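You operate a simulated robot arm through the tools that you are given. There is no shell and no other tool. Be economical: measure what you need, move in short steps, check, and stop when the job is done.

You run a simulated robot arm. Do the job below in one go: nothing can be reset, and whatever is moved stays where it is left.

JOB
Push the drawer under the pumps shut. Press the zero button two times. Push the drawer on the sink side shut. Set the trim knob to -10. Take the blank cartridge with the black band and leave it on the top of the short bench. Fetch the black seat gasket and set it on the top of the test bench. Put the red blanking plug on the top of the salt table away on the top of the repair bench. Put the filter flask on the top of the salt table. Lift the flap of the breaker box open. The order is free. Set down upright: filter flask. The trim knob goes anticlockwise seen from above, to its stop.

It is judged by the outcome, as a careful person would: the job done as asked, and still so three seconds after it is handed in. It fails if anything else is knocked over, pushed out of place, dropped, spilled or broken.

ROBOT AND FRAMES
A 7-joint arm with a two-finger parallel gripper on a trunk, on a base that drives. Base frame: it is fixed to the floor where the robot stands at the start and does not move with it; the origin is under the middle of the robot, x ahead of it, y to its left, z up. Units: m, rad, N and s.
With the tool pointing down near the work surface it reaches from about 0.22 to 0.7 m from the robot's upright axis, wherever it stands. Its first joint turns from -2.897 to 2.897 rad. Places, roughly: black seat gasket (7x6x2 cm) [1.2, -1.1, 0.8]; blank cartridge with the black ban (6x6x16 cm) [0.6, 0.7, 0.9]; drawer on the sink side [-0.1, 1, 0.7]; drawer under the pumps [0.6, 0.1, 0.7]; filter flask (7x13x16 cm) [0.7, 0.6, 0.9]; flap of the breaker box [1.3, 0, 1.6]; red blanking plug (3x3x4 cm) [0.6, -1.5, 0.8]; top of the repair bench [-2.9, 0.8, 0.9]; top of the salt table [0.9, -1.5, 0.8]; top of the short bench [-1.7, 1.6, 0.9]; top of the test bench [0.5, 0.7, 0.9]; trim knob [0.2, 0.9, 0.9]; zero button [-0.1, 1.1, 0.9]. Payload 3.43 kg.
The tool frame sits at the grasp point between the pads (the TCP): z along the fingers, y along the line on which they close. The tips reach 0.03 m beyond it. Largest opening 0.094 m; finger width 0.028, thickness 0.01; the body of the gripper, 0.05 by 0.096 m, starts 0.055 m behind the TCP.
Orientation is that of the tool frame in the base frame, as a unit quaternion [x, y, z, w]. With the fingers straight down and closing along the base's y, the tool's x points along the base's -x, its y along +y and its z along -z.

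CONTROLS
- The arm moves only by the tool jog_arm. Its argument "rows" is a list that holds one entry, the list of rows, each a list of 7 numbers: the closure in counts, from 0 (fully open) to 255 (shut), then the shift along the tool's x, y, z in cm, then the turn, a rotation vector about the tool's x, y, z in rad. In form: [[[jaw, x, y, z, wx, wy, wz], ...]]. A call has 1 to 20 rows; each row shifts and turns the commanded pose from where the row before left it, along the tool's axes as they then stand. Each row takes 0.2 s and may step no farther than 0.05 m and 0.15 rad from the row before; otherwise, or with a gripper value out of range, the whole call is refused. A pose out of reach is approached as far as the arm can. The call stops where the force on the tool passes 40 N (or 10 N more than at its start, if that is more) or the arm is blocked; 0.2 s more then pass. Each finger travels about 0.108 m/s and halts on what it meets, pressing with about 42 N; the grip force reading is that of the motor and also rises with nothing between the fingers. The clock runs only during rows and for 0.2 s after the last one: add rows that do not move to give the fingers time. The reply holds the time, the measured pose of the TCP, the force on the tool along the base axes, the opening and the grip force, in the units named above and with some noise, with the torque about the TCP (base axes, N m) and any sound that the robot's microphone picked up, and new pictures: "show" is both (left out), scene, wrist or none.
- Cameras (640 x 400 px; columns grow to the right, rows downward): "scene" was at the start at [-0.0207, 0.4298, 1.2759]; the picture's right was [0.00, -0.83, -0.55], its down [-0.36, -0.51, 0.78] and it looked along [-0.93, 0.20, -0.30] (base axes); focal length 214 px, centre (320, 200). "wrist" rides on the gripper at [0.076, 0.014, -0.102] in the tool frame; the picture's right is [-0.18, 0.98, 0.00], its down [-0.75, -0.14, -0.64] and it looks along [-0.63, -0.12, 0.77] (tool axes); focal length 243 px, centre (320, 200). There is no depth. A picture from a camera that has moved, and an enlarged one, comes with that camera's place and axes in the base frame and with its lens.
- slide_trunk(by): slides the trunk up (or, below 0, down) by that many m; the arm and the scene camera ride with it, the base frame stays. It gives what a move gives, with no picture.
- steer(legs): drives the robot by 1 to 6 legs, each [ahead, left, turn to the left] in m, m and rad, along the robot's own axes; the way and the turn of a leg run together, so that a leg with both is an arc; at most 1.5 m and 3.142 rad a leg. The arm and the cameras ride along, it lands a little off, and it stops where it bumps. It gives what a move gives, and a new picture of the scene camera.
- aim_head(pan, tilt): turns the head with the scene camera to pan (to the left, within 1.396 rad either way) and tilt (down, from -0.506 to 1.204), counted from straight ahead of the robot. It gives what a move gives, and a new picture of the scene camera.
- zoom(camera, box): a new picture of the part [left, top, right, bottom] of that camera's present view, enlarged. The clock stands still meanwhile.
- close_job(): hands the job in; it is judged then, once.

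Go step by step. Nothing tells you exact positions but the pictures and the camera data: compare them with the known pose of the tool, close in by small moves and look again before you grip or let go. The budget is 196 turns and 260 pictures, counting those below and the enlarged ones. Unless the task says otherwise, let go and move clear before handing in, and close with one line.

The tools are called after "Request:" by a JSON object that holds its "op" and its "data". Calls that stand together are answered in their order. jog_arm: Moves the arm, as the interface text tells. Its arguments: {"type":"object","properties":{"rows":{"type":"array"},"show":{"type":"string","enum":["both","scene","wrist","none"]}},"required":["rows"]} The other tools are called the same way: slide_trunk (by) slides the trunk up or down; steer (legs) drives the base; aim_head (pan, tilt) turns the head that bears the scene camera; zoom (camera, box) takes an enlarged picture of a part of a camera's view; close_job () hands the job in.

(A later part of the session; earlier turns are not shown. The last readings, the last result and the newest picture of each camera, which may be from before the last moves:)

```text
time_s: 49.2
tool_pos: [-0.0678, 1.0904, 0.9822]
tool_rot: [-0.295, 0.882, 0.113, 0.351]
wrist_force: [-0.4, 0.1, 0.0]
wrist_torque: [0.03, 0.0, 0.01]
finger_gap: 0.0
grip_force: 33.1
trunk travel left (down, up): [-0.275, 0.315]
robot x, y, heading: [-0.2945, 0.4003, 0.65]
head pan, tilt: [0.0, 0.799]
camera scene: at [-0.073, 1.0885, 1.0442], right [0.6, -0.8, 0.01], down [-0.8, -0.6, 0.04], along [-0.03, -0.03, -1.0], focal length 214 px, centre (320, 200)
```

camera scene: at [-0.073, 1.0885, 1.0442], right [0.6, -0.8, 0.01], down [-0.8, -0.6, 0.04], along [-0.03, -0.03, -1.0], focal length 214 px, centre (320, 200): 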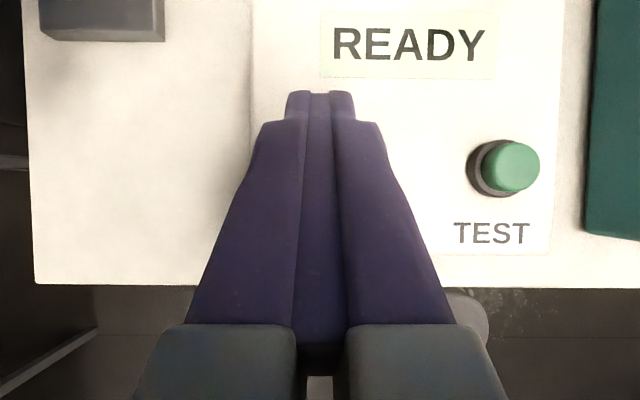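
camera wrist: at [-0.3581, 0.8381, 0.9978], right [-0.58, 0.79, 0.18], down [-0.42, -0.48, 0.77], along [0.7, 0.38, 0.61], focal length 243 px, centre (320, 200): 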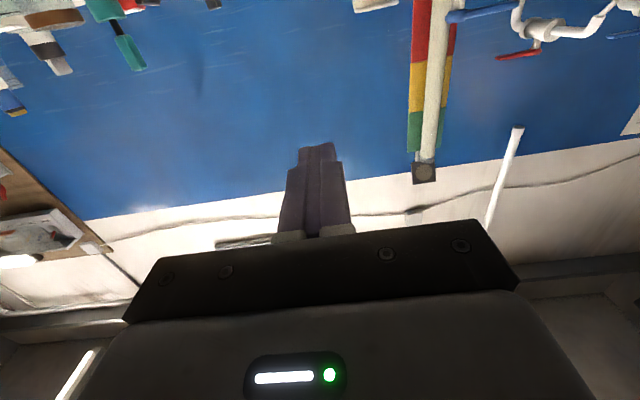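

Request:
{"op": "jog_arm", "data": {"rows": [[[255, 1.04, -0.5, 1.08, 0, 0, 0], [255, 1.04, 0, 1.08, 0, 0, 0], [255, 0.28, 0, 0.29, 0, 0, 0], [255, 0.28, 0, 0.29, 0, 0, 0], [255, 0.28, 0, 0.29, 0, 0, 0]]], "show": "scene"}}

```text
time_s: 50.4
tool_pos: [-0.0639, 1.0878, 0.9456]
tool_rot: [-0.294, 0.881, 0.114, 0.352]
wrist_force: [-0.8, -1.0, 3.4]
wrist_torque: [-0.05, -0.01, 0.0]
finger_gap: 0.0
grip_force: 32.9
trunk travel left (down, up): [-0.275, 0.315]
robot x, y, heading: [-0.2981, 0.4035, 0.645]
head pan, tilt: [0.0, 0.799]
heard: click
camera scene: at [-0.0689, 1.0857, 1.0059], right [0.6, -0.8, 0.01], down [-0.8, -0.6, 0.04], along [-0.03, -0.03, -1.0], focal length 214 px, centre (320, 200)
```

scene: 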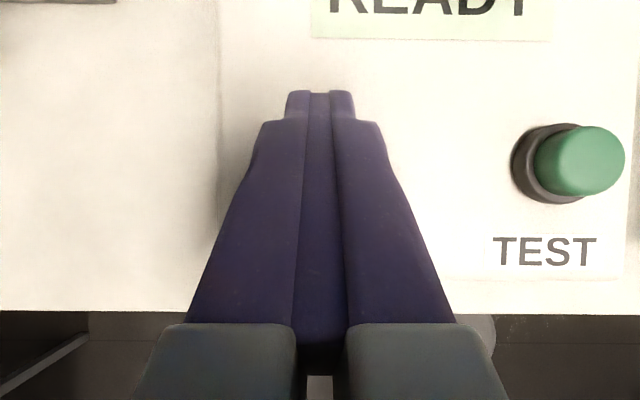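

A click was heard: first press. I lift 2 cm and press again the same way.

Request:
{"op": "jog_arm", "data": {"rows": [[[255, -1.38, 0, -1.44, 0, 0, 0], [255, 0, 0, 0, 0, 0, 0], [255, 0, 0, 0, 0, 0, 0]]], "show": "none"}}

Request:
{"op": "jog_arm", "data": {"rows": [[[255, 0.83, 0, 0.86, 0, 0, 0], [255, 0.28, 0, 0.29, 0, 0, 0], [255, 0.27, 0, 0.29, 0, 0, 0]]], "show": "none"}}

```text
time_s: 51.2
tool_pos: [-0.0655, 1.0872, 0.9608]
tool_rot: [-0.295, 0.882, 0.114, 0.351]
wrist_force: [0.3, -0.1, 0.1]
wrist_torque: [0.0, -0.01, 0.0]
finger_gap: 0.0
grip_force: 33.1
trunk travel left (down, up): [-0.275, 0.315]
robot x, y, heading: [-0.2953, 0.4038, 0.652]
head pan, tilt: [0.0, 0.799]
```

```text
time_s: 52.0
tool_pos: [-0.0644, 1.0868, 0.942]
tool_rot: [-0.294, 0.882, 0.113, 0.351]
wrist_force: [0.0, -1.2, 4.1]
wrist_torque: [-0.01, -0.04, -0.03]
finger_gap: 0.0
grip_force: 32.6
trunk travel left (down, up): [-0.275, 0.315]
robot x, y, heading: [-0.2983, 0.4026, 0.65]
head pan, tilt: [0.0, 0.799]
heard: click
```

Two clicks heard: zero pressed twice. I retract, and drive right and closer for the trim knob.

Request:
{"op": "jog_arm", "data": {"rows": [[[255, -2.8, 0, -2.9, 0, 0, 0], [255, -2.8, 0, -2.9, 0, 0, 0], [255, -2.8, 0, -2.9, 0, 0, 0], [255, 3, 0, -2.9, 0, 0, 0], [255, 3, 0, -2.9, 0, 0, 0], [255, 3, 0, -2.9, 0, 0, 0], [255, 3, 0, -2.9, 0, 0, 0], [255, 3, 0, -2.9, 0, 0, 0], [255, 3, 0, -2.9, 0, 0, 0]]], "show": "none"}}

Request:
{"op": "steer", "data": {"legs": [[0.12, -0.55, -0.013]]}}

Request:
{"op": "aim_head", "data": {"pan": 0.0, "tilt": 0.3}}

```text
time_s: 54.0
tool_pos: [-0.2618, 0.9407, 1.0648]
tool_rot: [-0.294, 0.882, 0.113, 0.351]
wrist_force: [0.1, 0.0, -0.1]
wrist_torque: [-0.01, -0.02, -0.03]
finger_gap: 0.0
grip_force: 32.9
trunk travel left (down, up): [-0.275, 0.315]
robot x, y, heading: [-0.2975, 0.4062, 0.648]
head pan, tilt: [0.0, 0.799]
```

```text
time_s: 57.2
tool_pos: [0.1703, 0.5706, 1.0651]
tool_rot: [-0.289, 0.883, 0.112, 0.351]
wrist_force: [-0.2, 0.3, 0.3]
wrist_torque: [-0.03, -0.01, 0.03]
finger_gap: 0.0
grip_force: 33.3
trunk travel left (down, up): [-0.275, 0.315]
robot x, y, heading: [0.1341, 0.0349, 0.633]
head pan, tilt: [0.0, 0.799]
camera scene: at [0.1667, 0.5688, 1.1272], right [0.59, -0.81, 0.01], down [-0.81, -0.59, 0.04], along [-0.03, -0.03, -1.0], focal length 214 px, centre (320, 200)
```

scene: 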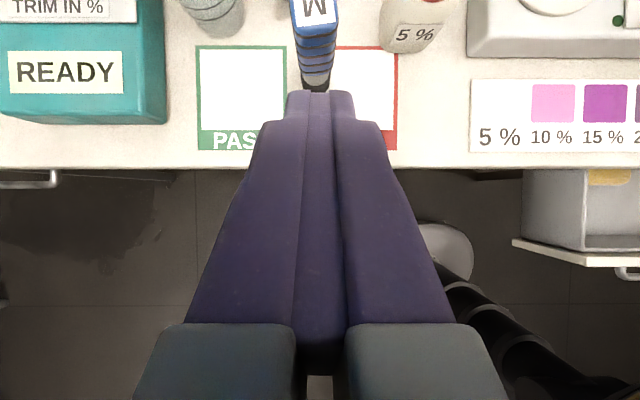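

```text
time_s: 58.2
tool_pos: [0.1707, 0.5709, 1.0653]
tool_rot: [-0.289, 0.883, 0.111, 0.352]
wrist_force: [1.0, 1.3, -0.2]
wrist_torque: [0.02, 0.01, 0.04]
finger_gap: 0.0001
grip_force: 33.4
trunk travel left (down, up): [-0.275, 0.315]
robot x, y, heading: [0.1324, 0.0375, 0.635]
head pan, tilt: [0.0, 0.3]
camera scene: at [0.1995, 0.5933, 1.1482], right [0.59, -0.81, 0.01], down [-0.72, -0.53, -0.44], along [0.36, 0.25, -0.9], focal length 214 px, centre (320, 200)
```

scene: 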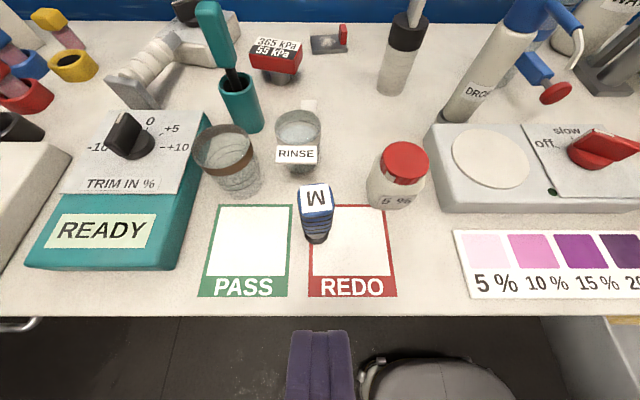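

Request:
{"op": "zoom", "data": {"camera": "scene", "box": [60, 90, 220, 190]}}

```text
4.00 times, centred on (140, 140) of scene
camera zoom: at [0.1995, 0.5933, 1.1482], right [0.59, -0.81, 0.01], down [-0.72, -0.53, -0.44], along [0.36, 0.25, -0.9], focal length 858 px, centre (1040, 440)
```

zoom: 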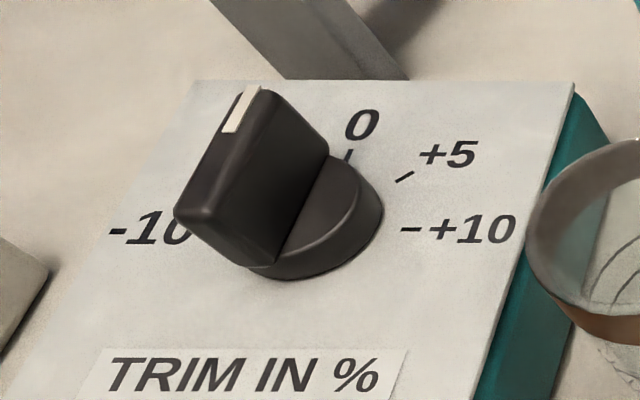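

I drove too far right; the knob is at (0.209, 0.909), so I drive left 0.42 m, then make the tool vertical above the knob.

Request:
{"op": "steer", "data": {"legs": [[0, 0.42, 0]]}}

Request:
{"op": "jog_arm", "data": {"rows": [[[100, 0, 0, -3, 0, 0.125, 0], [100, 0, 0, -3, 0, 0.125, 0], [100, 0, 0, -3, 0, 0.125, 0], [100, 0, 0, 0, 0, 0.125, 0], [100, 0, 0, 0, 0, 0.125, 0], [100, 0, 0, 0, 0, 0.131, 0]]], "show": "none"}}

Request:
{"op": "aim_head", "data": {"pan": 0.0, "tilt": -0.2}}

```text
time_s: 60.7
tool_pos: [-0.0763, 0.8995, 1.0644]
tool_rot: [-0.292, 0.882, 0.112, 0.352]
wrist_force: [0.1, 0.8, 1.2]
wrist_torque: [0.0, 0.01, 0.02]
finger_gap: 0.0
grip_force: 33.3
trunk travel left (down, up): [-0.275, 0.315]
robot x, y, heading: [-0.1146, 0.3635, 0.641]
head pan, tilt: [0.0, 0.3]
camera scene: at [-0.0483, 0.9226, 1.1481], right [0.59, -0.8, 0.01], down [-0.72, -0.54, -0.44], along [0.36, 0.26, -0.9], focal length 214 px, centre (320, 200)
```

scene: 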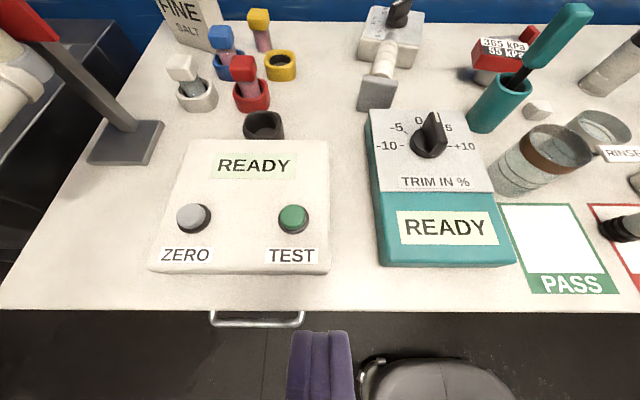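

```text
time_s: 62.1
tool_pos: [-0.1177, 0.8695, 1.1369]
tool_rot: [-0.313, 0.95, -0.004, -0.001]
wrist_force: [0.1, 0.7, -0.2]
wrist_torque: [0.0, -0.01, -0.03]
finger_gap: 0.0572
grip_force: 0.0
trunk travel left (down, up): [-0.275, 0.315]
robot x, y, heading: [-0.1161, 0.3664, 0.641]
head pan, tilt: [0.0, 0.3]
```

```text
time_s: 63.0
tool_pos: [-0.1182, 0.868, 1.1368]
tool_rot: [-0.313, 0.95, -0.003, 0.002]
wrist_force: [0.7, 0.6, -0.4]
wrist_torque: [0.0, -0.01, -0.01]
finger_gap: 0.0573
grip_force: 0.1
trunk travel left (down, up): [-0.275, 0.315]
robot x, y, heading: [-0.115, 0.3607, 0.644]
head pan, tilt: [0.0, -0.201]
camera scene: at [-0.0154, 0.946, 1.184], right [0.59, -0.8, 0.01], down [-0.79, -0.58, -0.2], along [0.16, 0.11, -0.98], focal length 214 px, centre (320, 200)
```

scene: 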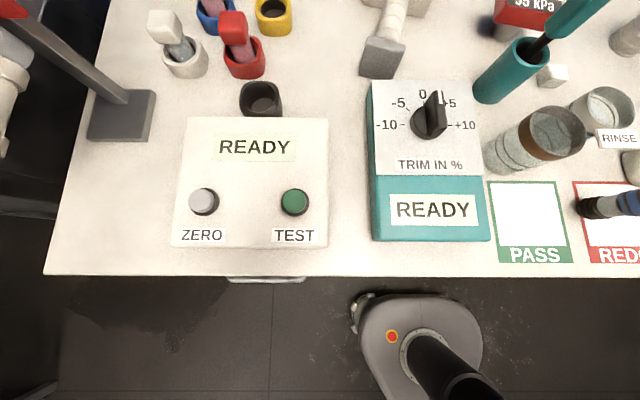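

Request:
{"op": "jog_arm", "data": {"rows": [[[100, -3.63, -1.94, 0, 0, 0, 0], [100, -3.63, -1.94, 0, 0, 0, 0], [100, -3.63, -1.94, 0, 0, 0, 0], [100, -3.63, -1.94, 0, 0, 0, 0], [100, -3.63, -1.94, 0, 0, 0, 0], [100, -3.63, -1.94, 0, 0, 0, 0], [100, -3.63, -1.94, 0, 0, 0, 0], [100, -3.63, -1.94, 0, 0, 0, 0]]], "show": "none"}}

Request:
{"op": "aim_head", "data": {"pan": 0.0, "tilt": 0.7}}

Request:
{"op": "zoom", "data": {"camera": "wrist", "box": [160, 60, 480, 260]}}

```text
time_s: 64.8
tool_pos: [0.2064, 0.9164, 1.1376]
tool_rot: [-0.313, 0.95, -0.003, 0.0]
wrist_force: [0.0, -0.1, 0.1]
wrist_torque: [-0.02, -0.04, 0.0]
finger_gap: 0.0575
grip_force: 0.1
trunk travel left (down, up): [-0.275, 0.315]
robot x, y, heading: [-0.1148, 0.3621, 0.644]
head pan, tilt: [0.0, -0.201]
```

```text
time_s: 66.0
tool_pos: [0.2058, 0.9172, 1.1385]
tool_rot: [-0.313, 0.95, -0.003, 0.001]
wrist_force: [0.2, -0.6, -0.2]
wrist_torque: [-0.02, 0.0, 0.01]
finger_gap: 0.0569
grip_force: 0.0
trunk travel left (down, up): [-0.275, 0.315]
robot x, y, heading: [-0.1126, 0.3621, 0.64]
head pan, tilt: [0.0, 0.7]
camera scene: at [0.2429, 0.9456, 1.1844], right [0.59, -0.8, 0.01], down [-0.62, -0.45, 0.64], along [-0.51, -0.39, -0.76], focal length 214 px, centre (320, 200)
```

scene: 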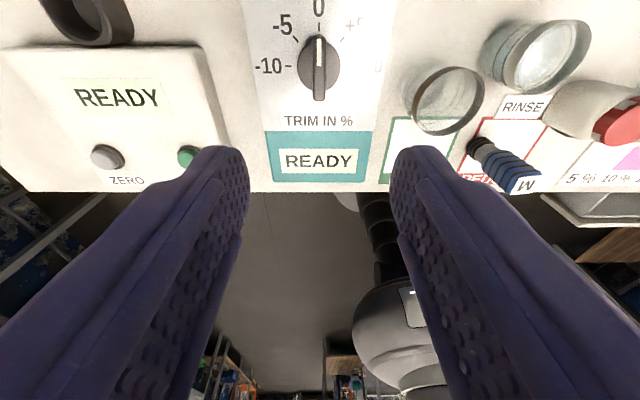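

```text
2.00 times, centred on (320, 160) of wrist
camera zoom: at [0.1345, 0.8825, 1.2422], right [-0.44, 0.9, -0.01], down [0.69, 0.34, 0.64], along [0.58, 0.28, -0.77], focal length 485 px, centre (320, 280)
```

zoom: 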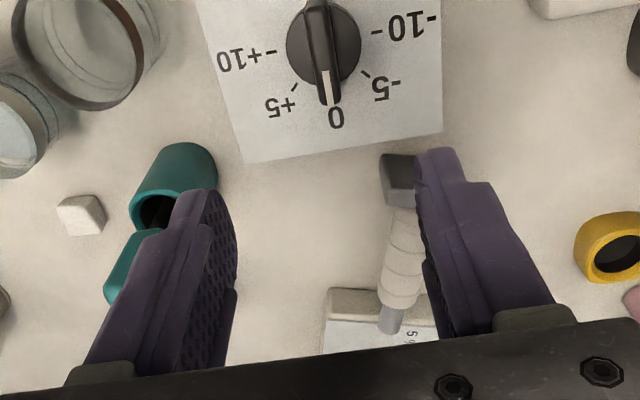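

Request:
{"op": "aim_head", "data": {"pan": 0.0, "tilt": 1.2}}

Request:
{"op": "jog_arm", "data": {"rows": [[[100, -0.9, 0, 4, 0, 0, 0], [100, 0, 0, 4, 0, 0, 0], [100, 0, 0, 4, 0, 0, 0], [100, 0, 0, 3, 0, 0, 0], [100, 0, 0, 1.5, 0, 0, 0]]], "show": "wrist"}}

```text
time_s: 67.0
tool_pos: [0.2058, 0.9164, 1.1393]
tool_rot: [-0.313, 0.95, -0.003, 0.0]
wrist_force: [-0.1, 0.4, 0.0]
wrist_torque: [0.03, 0.0, 0.0]
finger_gap: 0.0574
grip_force: 0.1
trunk travel left (down, up): [-0.275, 0.315]
robot x, y, heading: [-0.1109, 0.3603, 0.642]
head pan, tilt: [0.0, 1.201]
camera scene: at [0.2139, 0.9244, 1.2134], right [0.59, -0.8, 0.01], down [-0.29, -0.21, 0.93], along [-0.75, -0.56, -0.36], focal length 214 px, centre (320, 200)
```

scene: 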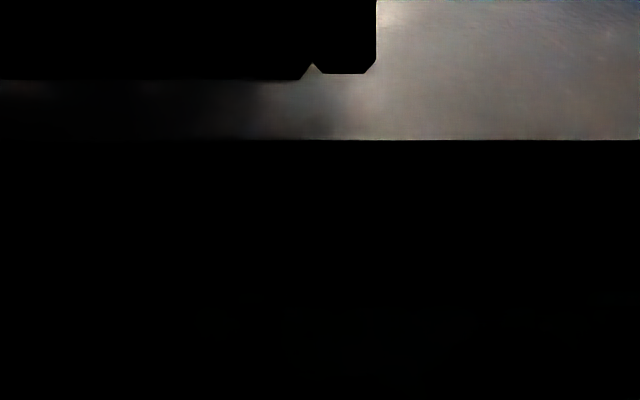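

```text
time_s: 68.2
tool_pos: [0.2133, 0.9198, 0.9742]
tool_rot: [-0.313, 0.95, -0.003, 0.001]
wrist_force: [0.0, -0.2, 0.1]
wrist_torque: [0.0, 0.03, 0.01]
finger_gap: 0.057
grip_force: 0.0
trunk travel left (down, up): [-0.275, 0.315]
robot x, y, heading: [-0.117, 0.3622, 0.641]
head pan, tilt: [0.0, 1.201]
camera wrist: at [0.1437, 0.8865, 1.0774], right [-0.44, 0.9, -0.01], down [0.69, 0.34, 0.64], along [0.58, 0.28, -0.77], focal length 243 px, centre (320, 200)
```

wrist: 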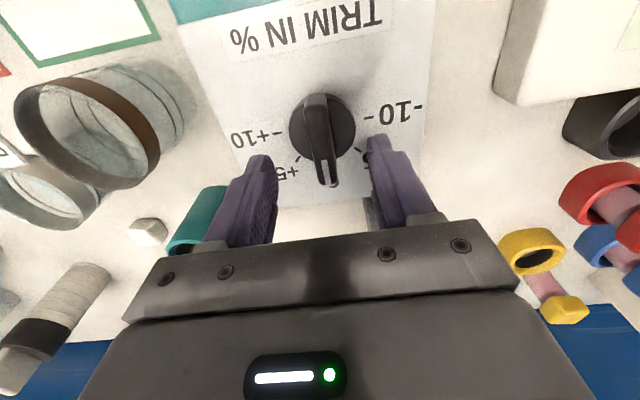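

Request:
{"op": "jog_arm", "data": {"rows": [[[100, 0.5, 0, 1, 0, 0, 0], [100, 0, 0, 0.8, 0, 0, 0]]], "show": "wrist"}}

Request:
{"op": "zoom", "data": {"camera": "wrist", "box": [220, 60, 420, 260]}}

```text
time_s: 68.8
tool_pos: [0.2107, 0.9173, 0.9547]
tool_rot: [-0.313, 0.95, -0.004, 0.001]
wrist_force: [-0.4, 0.6, -0.4]
wrist_torque: [0.01, 0.02, 0.03]
finger_gap: 0.0571
grip_force: 0.1
trunk travel left (down, up): [-0.275, 0.315]
robot x, y, heading: [-0.1138, 0.3613, 0.641]
head pan, tilt: [0.0, 1.201]
camera wrist: at [0.1405, 0.8834, 1.0578], right [-0.44, 0.9, -0.01], down [0.69, 0.34, 0.64], along [0.58, 0.28, -0.77], focal length 243 px, centre (320, 200)
```

wrist: 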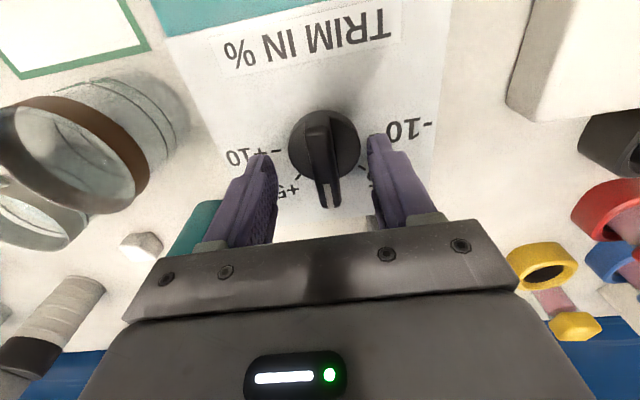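

```text
2.00 times, centred on (320, 160) of wrist
camera zoom: at [0.1405, 0.8834, 1.0578], right [-0.44, 0.9, -0.01], down [0.69, 0.34, 0.64], along [0.58, 0.28, -0.77], focal length 485 px, centre (320, 280)
```

zoom: 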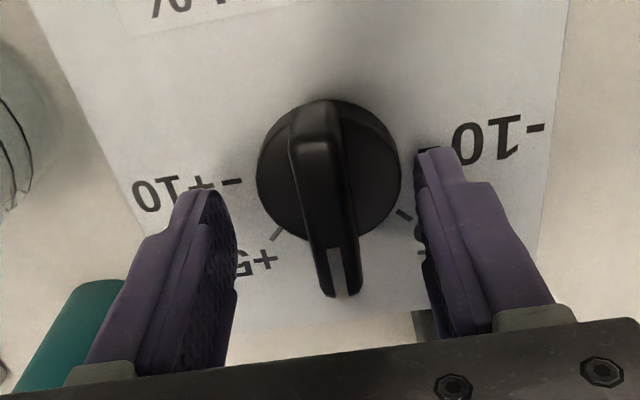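

Request:
{"op": "jog_arm", "data": {"rows": [[[100, 0, 0, 0.4, 0, 0, 0], [255, 0, 0, 0, 0, 0, 0], [255, 0, 0, 0, 0, 0, 0], [255, 0, 0, 0, 0, 0, 0], [255, 0, 0, 0, 0, 0, -0.12], [255, 0, 0, 0, 0, 0, -0.12]]], "show": "wrist"}}

```text
time_s: 70.2
tool_pos: [0.21, 0.9202, 0.9506]
tool_rot: [-0.425, 0.905, -0.003, 0.0]
wrist_force: [-3.6, 10.4, -0.7]
wrist_torque: [1.81, -0.04, 0.0]
finger_gap: 0.0139
grip_force: 44.8
trunk travel left (down, up): [-0.275, 0.315]
robot x, y, heading: [-0.1111, 0.363, 0.64]
head pan, tilt: [0.0, 1.201]
camera wrist: at [0.1493, 0.8697, 1.0542], right [-0.64, 0.77, -0.01], down [0.59, 0.49, 0.64], along [0.5, 0.41, -0.77], focal length 243 px, centre (320, 200)
```

wrist: 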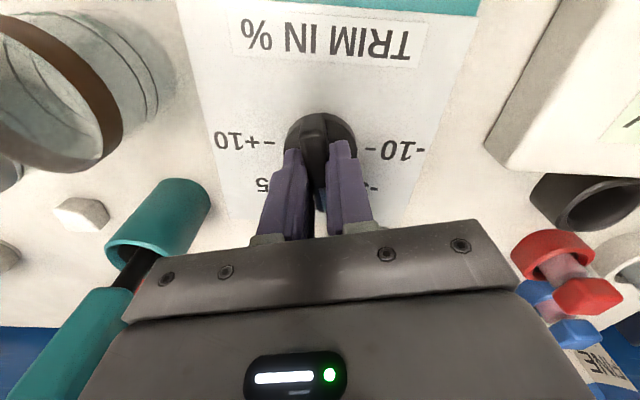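

Request:
{"op": "jog_arm", "data": {"rows": [[[255, 0, 0, 0, 0, 0, -0.14], [255, 0, 0, 0, 0, 0, -0.14], [255, 0, 0, 0, 0, 0, -0.14], [255, 0, 0, 0, 0, 0, -0.14]]], "show": "wrist"}}

```text
time_s: 71.2
tool_pos: [0.2107, 0.9201, 0.9518]
tool_rot: [-0.659, 0.752, -0.003, -0.001]
wrist_force: [-3.2, 15.5, 8.4]
wrist_torque: [1.45, 0.64, 0.0]
finger_gap: 0.0137
grip_force: 44.8
trunk travel left (down, up): [-0.275, 0.315]
robot x, y, heading: [-0.1132, 0.3586, 0.642]
head pan, tilt: [0.0, 1.201]
camera wrist: at [0.185, 0.8455, 1.0545], right [-0.95, 0.31, -0.01], down [0.24, 0.73, 0.64], along [0.2, 0.61, -0.77], focal length 243 px, centre (320, 200)
```

wrist: 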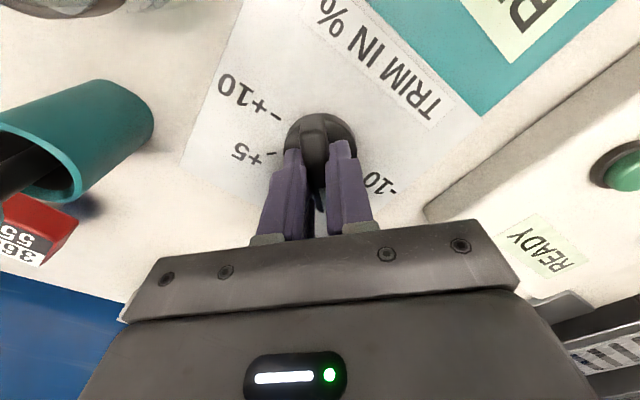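

Request:
{"op": "jog_arm", "data": {"rows": [[[255, 0, 0, 0, 0, 0, -0.14], [255, 0, 0, 0, 0, 0, -0.14], [255, 0, 0, 0, 0, 0, -0.14], [255, 0, 0, 0, 0, 0, -0.14], [255, 0, 0, 0, 0, 0, -0.14]]], "show": "wrist"}}

```text
time_s: 72.3
tool_pos: [0.2097, 0.9195, 0.9508]
tool_rot: [0.877, -0.481, 0.003, 0.002]
wrist_force: [-1.6, 17.2, 11.8]
wrist_torque: [0.45, 0.15, 0.02]
finger_gap: 0.0141
grip_force: 45.1
trunk travel left (down, up): [-0.275, 0.315]
robot x, y, heading: [-0.1135, 0.362, 0.646]
head pan, tilt: [0.0, 1.201]
camera wrist: at [0.2384, 0.8473, 1.0547], right [-0.93, -0.37, 0.0], down [-0.29, 0.71, 0.64], along [-0.24, 0.59, -0.77], focal length 243 px, centre (320, 200)
```

wrist: 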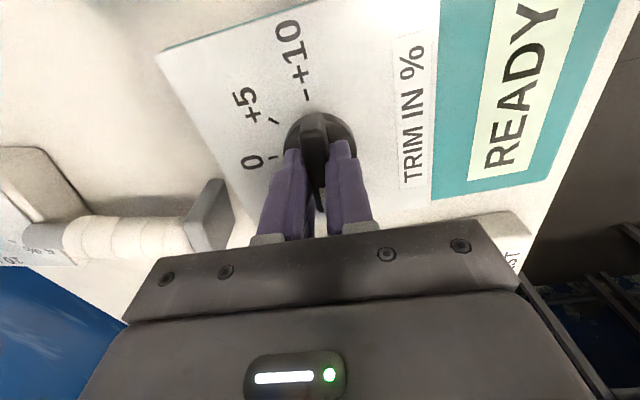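

Request:
{"op": "jog_arm", "data": {"rows": [[[255, 0, 0, 0, 0, 0, -0.05], [255, 0, 0, 0, 0, 0, -0.05], [255, 0, 0, 0, 0, 0, -0.05]]], "show": "none"}}

Request:
{"op": "zoom", "data": {"camera": "wrist", "box": [200, 50, 440, 250]}}

```text
time_s: 73.2
tool_pos: [0.2105, 0.9195, 0.9506]
tool_rot: [0.91, -0.415, 0.003, 0.002]
wrist_force: [-1.3, 15.0, 13.6]
wrist_torque: [0.51, 0.02, -1.51]
finger_gap: 0.0158
grip_force: 45.1
trunk travel left (down, up): [-0.275, 0.315]
robot x, y, heading: [-0.1139, 0.3611, 0.639]
head pan, tilt: [0.0, 1.201]
```

```text
2.00 times, centred on (320, 150) of wrist
camera zoom: at [0.249, 0.8521, 1.0548], right [-0.86, -0.51, 0.0], down [-0.39, 0.67, 0.64], along [-0.32, 0.55, -0.77], focal length 485 px, centre (320, 300)
```

zoom: 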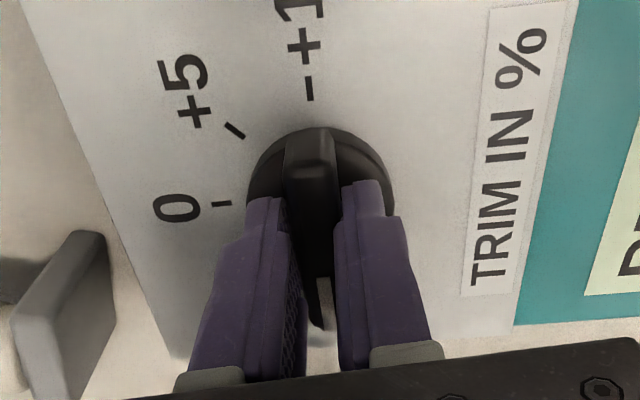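

Knob hit its stop (torque −1.5 N·m, jaw widening). Release, lift and check.

Request:
{"op": "jog_arm", "data": {"rows": [[[130, 0, 0, 0, 0, 0, 0], [130, 0, 0, 0, 0, 0, 0], [130, 0, 0, -2, 0, 0, 0], [130, 0, 0, -4, 0, 0, 0], [130, 0, 0, -4, 0, 0, 0], [130, 0, 0, -4, 0, 0, 0]]], "show": "none"}}

Request:
{"op": "zoom", "data": {"camera": "wrist", "box": [160, 0, 480, 200]}}

```text
time_s: 74.5
tool_pos: [0.2102, 0.9203, 1.0919]
tool_rot: [0.91, -0.415, 0.002, 0.001]
wrist_force: [-0.2, -0.3, -0.3]
wrist_torque: [0.01, -0.02, 0.02]
finger_gap: 0.0461
grip_force: 0.1
trunk travel left (down, up): [-0.275, 0.315]
robot x, y, heading: [-0.1142, 0.3572, 0.643]
head pan, tilt: [0.0, 1.201]
```

```text
2.00 times, centred on (320, 100) of wrist
camera zoom: at [0.2488, 0.8528, 1.1952], right [-0.86, -0.51, 0.0], down [-0.39, 0.67, 0.64], along [-0.32, 0.55, -0.77], focal length 485 px, centre (320, 400)
```

zoom: 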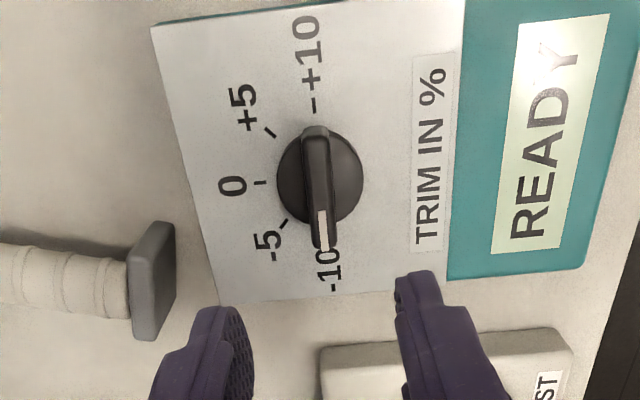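

Knob reads −10. Now I unwind the wrist, retract, pitch horizontal and drive to the drawer under the pumps.

Request:
{"op": "jog_arm", "data": {"rows": [[[255, 0, 0, -1, 0, 0, 0.15], [255, 0, 0, -1, 0, 0, 0.15], [255, 0, 0, 0, 0, 0, 0.15], [255, 0, 0, 0, 0, 0, 0.15], [255, 0, 0, 0, 0, 0, 0.15], [255, 0, 0, 0, 0, 0, 0.15], [255, 0, 0, 0, 0, 0, 0.15], [255, 0, 0, 0, 0, 0, 0.15], [255, 0, 0, 0, 0, 0, 0.15], [255, 0, 0, 0, 0, 0, 0.15], [255, 0, 0, 0, 0, 0, 0.15], [255, 4.3, 0, 0, 0, 0, 0], [255, 4.3, 0, 0, 0, 0, 0], [255, 4.3, 0, 0, 0, 0, 0], [255, 4.3, 0, 0, 0, 0, 0], [255, 4.3, 0, 0, 0, 0, 0], [255, 4.3, 0, 0, 0, 0, 0], [255, 4.3, 0, 0, 0, 0, 0]]], "show": "none"}}

Request:
{"op": "jog_arm", "data": {"rows": [[[255, 0, 0, 0, 0, -0.142, 0], [255, 0, 0, 0, 0, -0.142, 0], [255, 0, 0, 0, 0, -0.142, 0], [255, 0, 0, 0, 0, -0.142, 0], [255, 0, 0, 0, 0, -0.142, 0], [255, 0, 0, 0, 0, -0.142, 0], [255, 0, 0, 0, 0, -0.142, 0], [255, 0, 0, 0, 0, -0.142, 0], [255, 0, 0, 0, 0, -0.142, 0], [255, 0, 0, 0, 0, -0.142, 0], [255, 0, 0, 0, 0, -0.142, 0]]], "show": "none"}}

Request:
{"op": "steer", "data": {"legs": [[-0.14, 0, 0], [0, -0.85, 0]]}}

Request:
{"op": "aim_head", "data": {"pan": 0.0, "tilt": 0.6}}

```text
time_s: 78.3
tool_pos: [-0.032, 0.7424, 1.1094]
tool_rot: [-0.313, 0.95, -0.004, 0.002]
wrist_force: [-0.2, -0.7, -0.5]
wrist_torque: [0.0, -0.03, 0.04]
finger_gap: 0.0
grip_force: 33.0
trunk travel left (down, up): [-0.275, 0.315]
robot x, y, heading: [-0.1107, 0.3595, 0.645]
head pan, tilt: [0.0, 1.201]
```

```text
time_s: 80.8
tool_pos: [-0.0331, 0.7408, 1.111]
tool_rot: [-0.224, 0.673, 0.219, 0.67]
wrist_force: [0.6, 0.4, -0.1]
wrist_torque: [0.0, 0.02, -0.01]
finger_gap: 0.0
grip_force: 33.3
trunk travel left (down, up): [-0.275, 0.315]
robot x, y, heading: [-0.1139, 0.3624, 0.642]
head pan, tilt: [0.0, 1.201]
```

```text
time_s: 86.2
tool_pos: [0.3577, -0.0027, 1.1121]
tool_rot: [-0.24, 0.668, 0.234, 0.664]
wrist_force: [-0.4, 0.9, 0.0]
wrist_torque: [-0.03, 0.01, -0.03]
finger_gap: 0.0
grip_force: 32.7
trunk travel left (down, up): [-0.275, 0.315]
robot x, y, heading: [0.2959, -0.3844, 0.692]
head pan, tilt: [0.0, 1.201]
camera scene: at [0.3006, -0.0478, 1.1221], right [0.63, -0.78, 0.01], down [-0.72, -0.59, -0.35], along [0.28, 0.22, -0.94], focal length 214 px, centre (320, 200)
```

scene: 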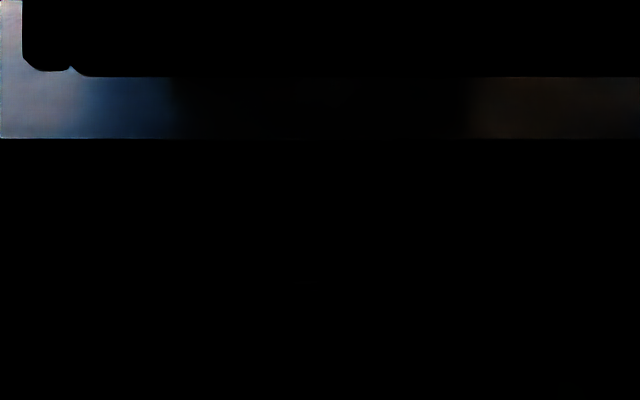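

```text
time_s: 87.2
tool_pos: [0.3572, -0.0017, 1.1115]
tool_rot: [-0.24, 0.669, 0.233, 0.664]
wrist_force: [-0.5, -0.2, 0.3]
wrist_torque: [-0.02, -0.01, -0.02]
finger_gap: 0.0001
grip_force: 32.8
trunk travel left (down, up): [-0.275, 0.315]
robot x, y, heading: [0.2945, -0.3829, 0.688]
head pan, tilt: [0.0, 0.6]
camera scene: at [0.3257, -0.0267, 1.1663], right [0.63, -0.78, 0.01], down [-0.44, -0.37, -0.82], along [0.64, 0.51, -0.57], focal length 214 px, centre (320, 200)
```

scene: 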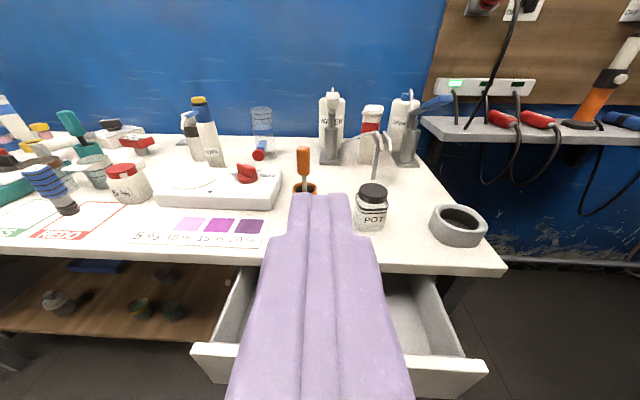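

Request:
{"op": "steer", "data": {"legs": [[0, 0, -0.053]]}}

Request:
{"op": "slide_trunk", "data": {"by": -0.265}}

Request:
{"op": "aim_head", "data": {"pan": 0.0, "tilt": 0.5}}

```text
time_s: 88.0
tool_pos: [0.3763, -0.0064, 1.1105]
tool_rot: [-0.221, 0.675, 0.215, 0.671]
wrist_force: [0.4, -0.3, -0.4]
wrist_torque: [0.02, -0.01, 0.0]
finger_gap: 0.0
grip_force: 33.0
trunk travel left (down, up): [-0.275, 0.315]
robot x, y, heading: [0.2944, -0.3831, 0.634]
head pan, tilt: [0.0, 0.6]
camera scene: at [0.3444, -0.0288, 1.1664], right [0.59, -0.81, 0.01], down [-0.46, -0.34, -0.82], along [0.66, 0.48, -0.57], focal length 214 px, centre (320, 200)
```

scene: 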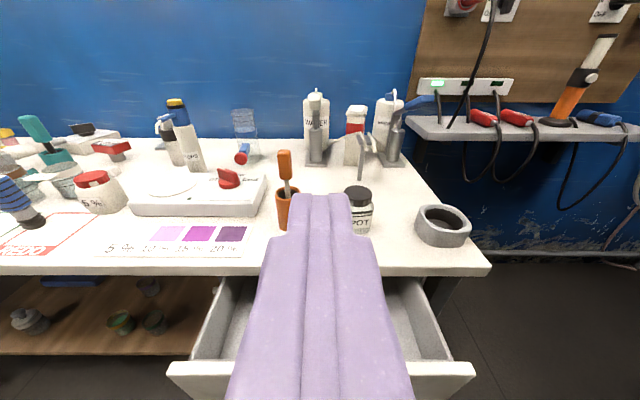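

```text
time_s: 90.7
tool_pos: [0.3758, -0.0054, 0.8462]
tool_rot: [-0.223, 0.674, 0.217, 0.67]
wrist_force: [0.2, 0.2, -0.3]
wrist_torque: [0.0, -0.02, -0.01]
finger_gap: 0.0
grip_force: 33.0
trunk travel left (down, up): [-0.01, 0.58]
robot x, y, heading: [0.2934, -0.3798, 0.636]
head pan, tilt: [0.0, 0.6]
```

```text
time_s: 91.3
tool_pos: [0.3776, -0.0053, 0.847]
tool_rot: [-0.222, 0.675, 0.216, 0.67]
wrist_force: [0.2, -0.8, -0.3]
wrist_torque: [0.0, 0.02, -0.02]
finger_gap: 0.0002
grip_force: 33.2
trunk travel left (down, up): [-0.01, 0.58]
robot x, y, heading: [0.2903, -0.3861, 0.632]
head pan, tilt: [0.0, 0.499]
camera scene: at [0.3465, -0.0273, 0.9104], right [0.59, -0.81, 0.01], down [-0.39, -0.29, -0.87], along [0.71, 0.51, -0.49], focal length 214 px, centre (320, 200)
```

scene: 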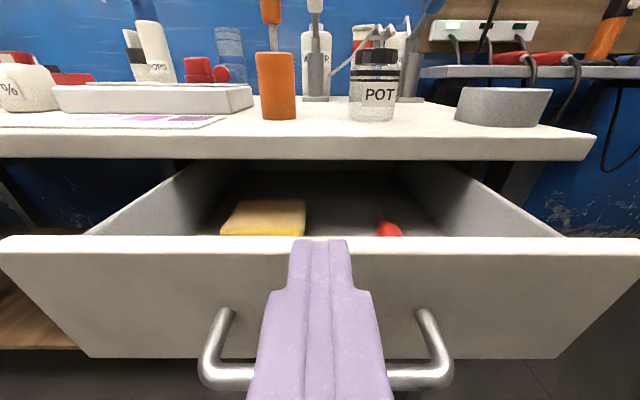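

Request:
{"op": "jog_arm", "data": {"rows": [[[255, 0, 0, -4, 0, 0, 0], [255, 0, 0, -3, 0, 0, 0], [255, 4.05, 0, 0, 0, 0, 0], [255, 4.05, 0, 0, 0, 0, 0], [255, 0, 0, 3, 0, 0, 0], [255, 0, 0, 2, 0, 0, 0], [255, 0, 0, 1, 0, 0, 0], [255, 0, 0, 1, 0, 0, 0], [255, 0, 0, 1, 0, 0, 0], [255, 0, 0, 1, 0, 0, 0], [255, 0, 0, 1, 0, 0, 0], [255, 0, 0, 1, 0, 0, 0], [255, 0, 0, 1, 0, 0, 0]]], "show": "scene"}}

```text
time_s: 94.2
tool_pos: [0.4186, 0.0221, 0.763]
tool_rot: [-0.222, 0.675, 0.216, 0.67]
wrist_force: [0.1, -0.5, -0.1]
wrist_torque: [-0.01, 0.01, 0.01]
finger_gap: 0.0
grip_force: 33.1
trunk travel left (down, up): [-0.01, 0.58]
robot x, y, heading: [0.294, -0.3839, 0.638]
head pan, tilt: [0.0, 0.499]
camera scene: at [0.3874, 0.0007, 0.8285], right [0.59, -0.81, 0.01], down [-0.39, -0.29, -0.87], along [0.71, 0.51, -0.49], focal length 214 px, centre (320, 200)
```

scene: 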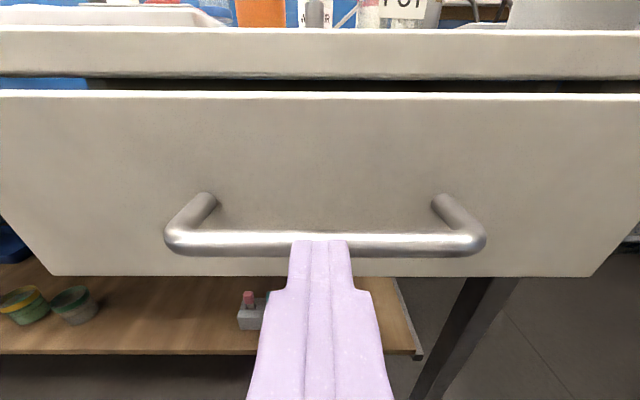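

Tips are pushing the bar and the drawer slides freely. Continue until it stops.

Request:
{"op": "jog_arm", "data": {"rows": [[[255, 0, 0, 1, 0, 0, 0], [255, 0, 0, 1, 0, 0, 0], [255, 0, 0, 1, 0, 0, 0], [255, 0, 0, 1, 0, 0, 0], [255, 0, 0, 1, 0, 0, 0], [255, 0, 0, 1, 0, 0, 0], [255, 0, 0, 1, 0, 0, 0], [255, 0, 0, 1, 0, 0, 0], [255, 0, 0, 1, 0, 0, 0], [255, 0, 0, 1, 0, 0, 0], [255, 0, 0, 1, 0, 0, 0], [255, 0, 0, 1, 0, 0, 0], [255, 0, 0, 1, 0, 0, 0], [255, 0, 0, 1, 0, 0, 0]]], "show": "scene"}}

```text
time_s: 97.2
tool_pos: [0.4546, 0.1222, 0.7697]
tool_rot: [-0.221, 0.675, 0.214, 0.671]
wrist_force: [0.6, 0.1, -0.5]
wrist_torque: [-0.03, 0.01, 0.02]
finger_gap: 0.0003
grip_force: 33.6
out of reach, approached as far as the arm can: row 1, 3, 4, 5, 6, 7, 8, 9, 10, 11, 12, 13, 14
trunk travel left (down, up): [-0.01, 0.58]
robot x, y, heading: [0.2926, -0.3818, 0.637]
head pan, tilt: [0.0, 0.499]
camera scene: at [0.4226, 0.1009, 0.8355], right [0.58, -0.81, 0.01], down [-0.39, -0.29, -0.87], along [0.71, 0.51, -0.49], focal length 214 px, centre (320, 200)
```

scene: 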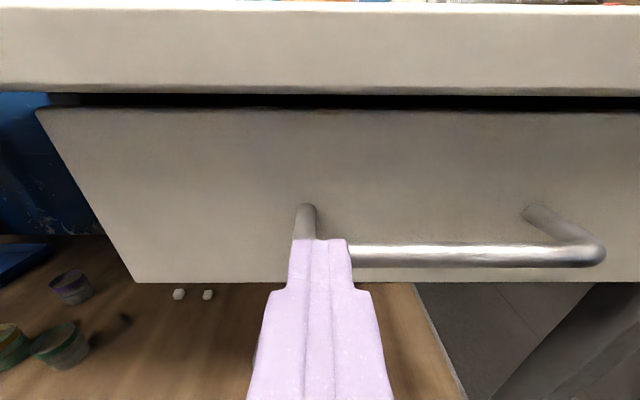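

Request:
{"op": "jog_arm", "data": {"rows": [[[255, 0, 0, -5, 0, 0, 0], [255, 0, 0, -5, 0, 0, 0], [255, 0, 0, -5, 0, 0, 0], [255, 0, 0, -3, 0, 0, 0]]], "show": "scene"}}

```text
time_s: 98.2
tool_pos: [0.3079, 0.014, 0.773]
tool_rot: [-0.223, 0.675, 0.215, 0.669]
wrist_force: [0.5, -0.1, -0.1]
wrist_torque: [-0.01, 0.03, -0.04]
finger_gap: 0.0
grip_force: 32.7
trunk travel left (down, up): [-0.01, 0.58]
robot x, y, heading: [0.2938, -0.385, 0.638]
head pan, tilt: [0.0, 0.499]
camera scene: at [0.2772, -0.0068, 0.8381], right [0.59, -0.81, 0.01], down [-0.39, -0.29, -0.87], along [0.71, 0.51, -0.49], focal length 214 px, centre (320, 200)
```

scene: 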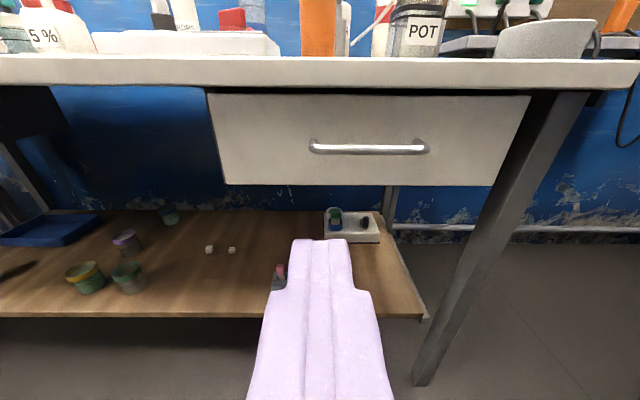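

Request:
{"op": "steer", "data": {"legs": [[0.06, -0.06, 0]]}}

Request:
{"op": "jog_arm", "data": {"rows": [[[255, 0, 0, 4, 0, 0, 0], [255, 0, 0, 2, 0, 0, 0], [255, 0, 0, 1, 0, 0, 0], [255, 0, 0, 1, 0, 0, 0], [255, 0, 0, 1, 0, 0, 0], [255, 0, 0, 1, 0, 0, 0], [255, 0, 0, 1, 0, 0, 0]]], "show": "scene"}}

```text
time_s: 99.2
tool_pos: [0.3938, 0.0039, 0.7731]
tool_rot: [-0.223, 0.674, 0.216, 0.67]
wrist_force: [-1.1, 0.2, 0.2]
wrist_torque: [-0.01, 0.04, -0.02]
finger_gap: 0.0001
grip_force: 33.2
trunk travel left (down, up): [-0.01, 0.58]
robot x, y, heading: [0.3747, -0.3997, 0.633]
head pan, tilt: [0.0, 0.499]
camera scene: at [0.3617, -0.0189, 0.8383], right [0.59, -0.81, 0.01], down [-0.39, -0.29, -0.87], along [0.71, 0.51, -0.49], focal length 214 px, centre (320, 200)
```

scene: 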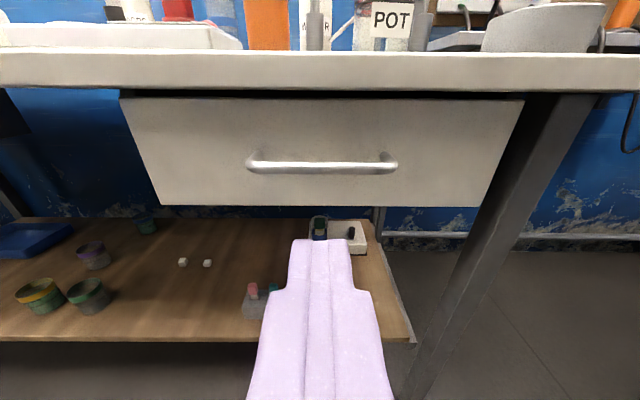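

```text
time_s: 100.8
tool_pos: [0.4814, 0.0684, 0.773]
tool_rot: [-0.223, 0.674, 0.216, 0.67]
wrist_force: [0.4, 0.3, 0.9]
wrist_torque: [-0.01, 0.03, 0.0]
finger_gap: 0.0
grip_force: 32.9
trunk travel left (down, up): [-0.01, 0.58]
robot x, y, heading: [0.3797, -0.3988, 0.632]
head pan, tilt: [0.0, 0.499]
camera scene: at [0.4511, 0.0464, 0.8368], right [0.59, -0.81, 0.01], down [-0.39, -0.29, -0.87], along [0.71, 0.51, -0.49], focal length 214 px, centre (320, 200)
```

scene: 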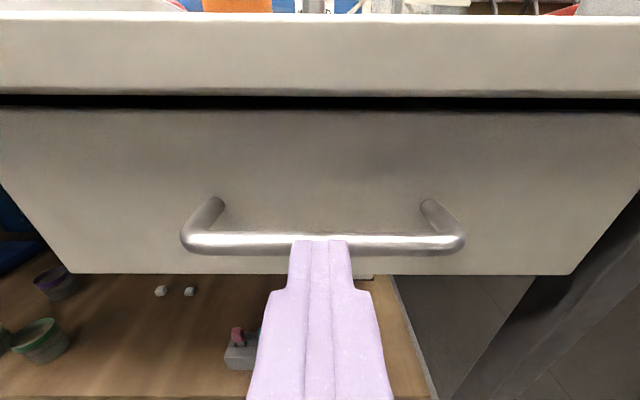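

Request:
{"op": "jog_arm", "data": {"rows": [[[255, 0, 0, 1, 0, 0, 0], [255, 0, 0, 1, 0, 0, 0], [255, 0, 0, 1, 0, 0, 0], [255, 0, 0, 1, 0, 0, 0]]], "show": "scene"}}

```text
time_s: 101.5
tool_pos: [0.4933, 0.0757, 0.7735]
tool_rot: [-0.224, 0.675, 0.217, 0.669]
wrist_force: [-14.7, -19.0, 3.7]
wrist_torque: [-0.04, -0.01, -0.15]
finger_gap: 0.0002
grip_force: 32.7
trunk travel left (down, up): [-0.01, 0.58]
robot x, y, heading: [0.3761, -0.3969, 0.638]
head pan, tilt: [0.0, 0.499]
stopped in row 3: the force on the tool passed its limit at 55 N (the readings are from after the stop); the commanded pose is now the measured one
camera scene: at [0.4638, 0.0553, 0.8368], right [0.59, -0.81, 0.01], down [-0.39, -0.29, -0.87], along [0.71, 0.52, -0.49], focal length 214 px, centre (320, 200)
```

scene: 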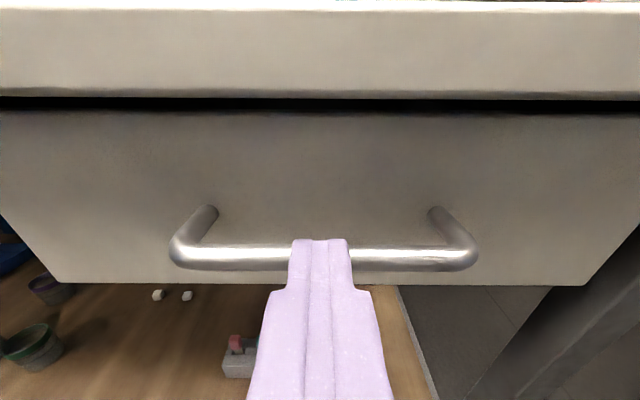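

Both drawers are shut. Now retract, raise, and look at the flask closely.

Request:
{"op": "jog_arm", "data": {"rows": [[[0, 0, 0, -5, 0, 0, 0], [0, 0, 0, -5, 0, 0, 0], [0, 0, 0, -4, 0, 0, 0], [0, 0, 0, 0, 0, 0.13, 0], [0, 0, 0, 0, 0, 0.13, 0], [0, 0, 0, 0, 0, 0.13, 0], [0, 0, 0, 0, 0, 0.13, 0], [0, 0, 0, 0, 0, 0.13, 0], [0, 0, 0, 0, 0, 0.13, 0]]], "show": "none"}}

Request:
{"op": "slide_trunk", "data": {"by": 0.45}}

Request:
{"op": "steer", "data": {"legs": [[0, 0.3, 0]]}}

Request:
{"op": "aim_head", "data": {"pan": 0.0, "tilt": 0.0}}

```text
time_s: 103.5
tool_pos: [0.3823, -0.0057, 0.7715]
tool_rot: [-0.29, 0.879, 0.115, 0.361]
wrist_force: [0.0, -0.1, -0.3]
wrist_torque: [0.01, 0.0, 0.0]
finger_gap: 0.094
grip_force: 0.0
trunk travel left (down, up): [-0.01, 0.58]
robot x, y, heading: [0.376, -0.398, 0.637]
head pan, tilt: [0.0, 0.499]
```

```text
refused: 0.45 is not a number from -0.4 to 0.4
```

```text
time_s: 105.5
tool_pos: [0.2041, 0.2384, 0.7725]
tool_rot: [-0.289, 0.879, 0.115, 0.362]
wrist_force: [0.3, 0.1, -0.2]
wrist_torque: [-0.02, -0.01, 0.01]
finger_gap: 0.094
grip_force: 0.0
trunk travel left (down, up): [-0.01, 0.58]
robot x, y, heading: [0.1978, -0.1518, 0.634]
head pan, tilt: [0.0, 0.499]
camera scene: at [0.2184, 0.2512, 0.845], right [0.59, -0.81, 0.01], down [-0.77, -0.57, -0.28], along [0.23, 0.16, -0.96], focal length 214 px, centre (320, 200)
```

scene: 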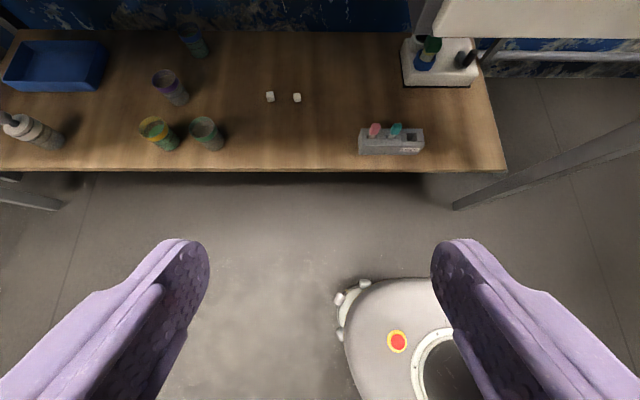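

```text
time_s: 106.5
tool_pos: [0.2043, 0.2385, 0.7723]
tool_rot: [-0.289, 0.879, 0.115, 0.362]
wrist_force: [0.2, 0.7, 0.6]
wrist_torque: [0.01, 0.0, -0.03]
finger_gap: 0.0942
grip_force: 0.0
trunk travel left (down, up): [-0.01, 0.58]
robot x, y, heading: [0.1941, -0.154, 0.633]
head pan, tilt: [0.0, 0.0]
camera scene: at [0.2441, 0.2704, 0.8779], right [0.59, -0.81, 0.01], down [-0.57, -0.43, -0.7], along [0.57, 0.41, -0.71], focal length 214 px, centre (320, 200)
```

scene: 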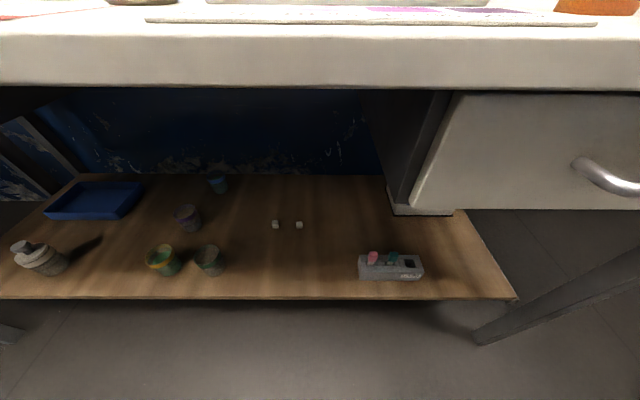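

Request:
{"op": "slide_trunk", "data": {"by": 0.4}}

Request:
{"op": "steer", "data": {"legs": [[0.0, 0.1, 0], [0.17, 0, 0]]}}

Request:
{"op": "zoom", "data": {"camera": "scene", "box": [160, 0, 480, 200]}}

```text
time_s: 110.3
tool_pos: [0.203, 0.2389, 1.1716]
tool_rot: [-0.289, 0.879, 0.115, 0.362]
wrist_force: [0.5, 0.2, 0.3]
wrist_torque: [-0.02, -0.02, 0.01]
finger_gap: 0.0939
grip_force: 0.1
trunk travel left (down, up): [-0.41, 0.18]
robot x, y, heading: [0.1998, -0.1548, 0.634]
head pan, tilt: [0.0, 0.0]
```

```text
time_s: 112.5
tool_pos: [0.2754, 0.419, 1.1717]
tool_rot: [-0.293, 0.878, 0.117, 0.36]
wrist_force: [0.2, 1.1, 0.4]
wrist_torque: [-0.07, 0.04, 0.02]
finger_gap: 0.094
grip_force: 0.1
trunk travel left (down, up): [-0.41, 0.18]
robot x, y, heading: [0.2736, 0.0275, 0.639]
head pan, tilt: [0.0, 0.0]
camera scene: at [0.3162, 0.4519, 1.2777], right [0.6, -0.8, 0.01], down [-0.57, -0.43, -0.7], along [0.57, 0.41, -0.71], focal length 214 px, centre (320, 200)
```

scene: 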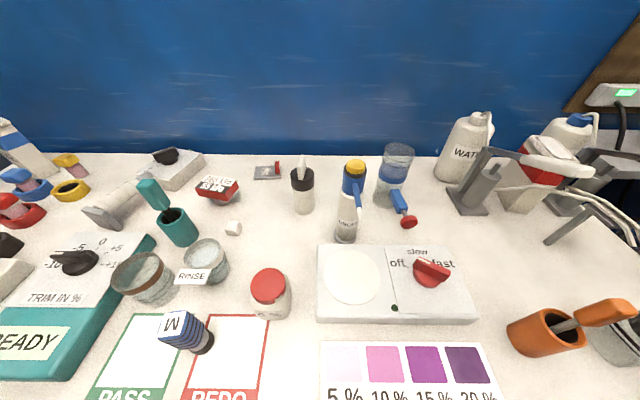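

```text
2.00 times, centred on (320, 100) of scene
camera zoom: at [0.3162, 0.4519, 1.2777], right [0.6, -0.8, 0.01], down [-0.57, -0.43, -0.7], along [0.57, 0.41, -0.71], focal length 429 px, centre (320, 400)
```

zoom: 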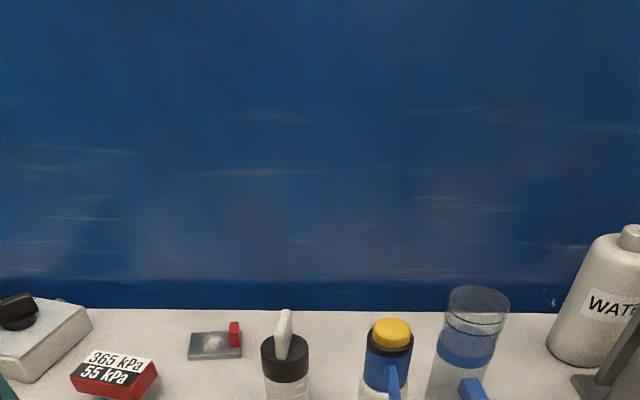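

Request:
{"op": "zoom", "data": {"camera": "scene", "box": [272, 130, 464, 250]}}

```text
3.33 times, centred on (368, 190) of scene
camera zoom: at [0.3162, 0.4519, 1.2777], right [0.6, -0.8, 0.01], down [-0.57, -0.43, -0.7], along [0.57, 0.41, -0.71], focal length 715 px, centre (160, 233)
```

zoom: 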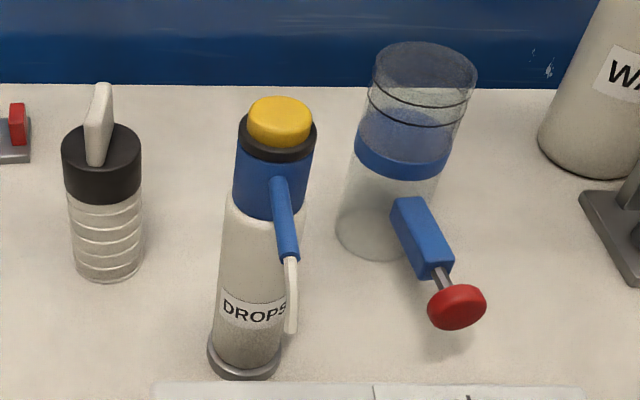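

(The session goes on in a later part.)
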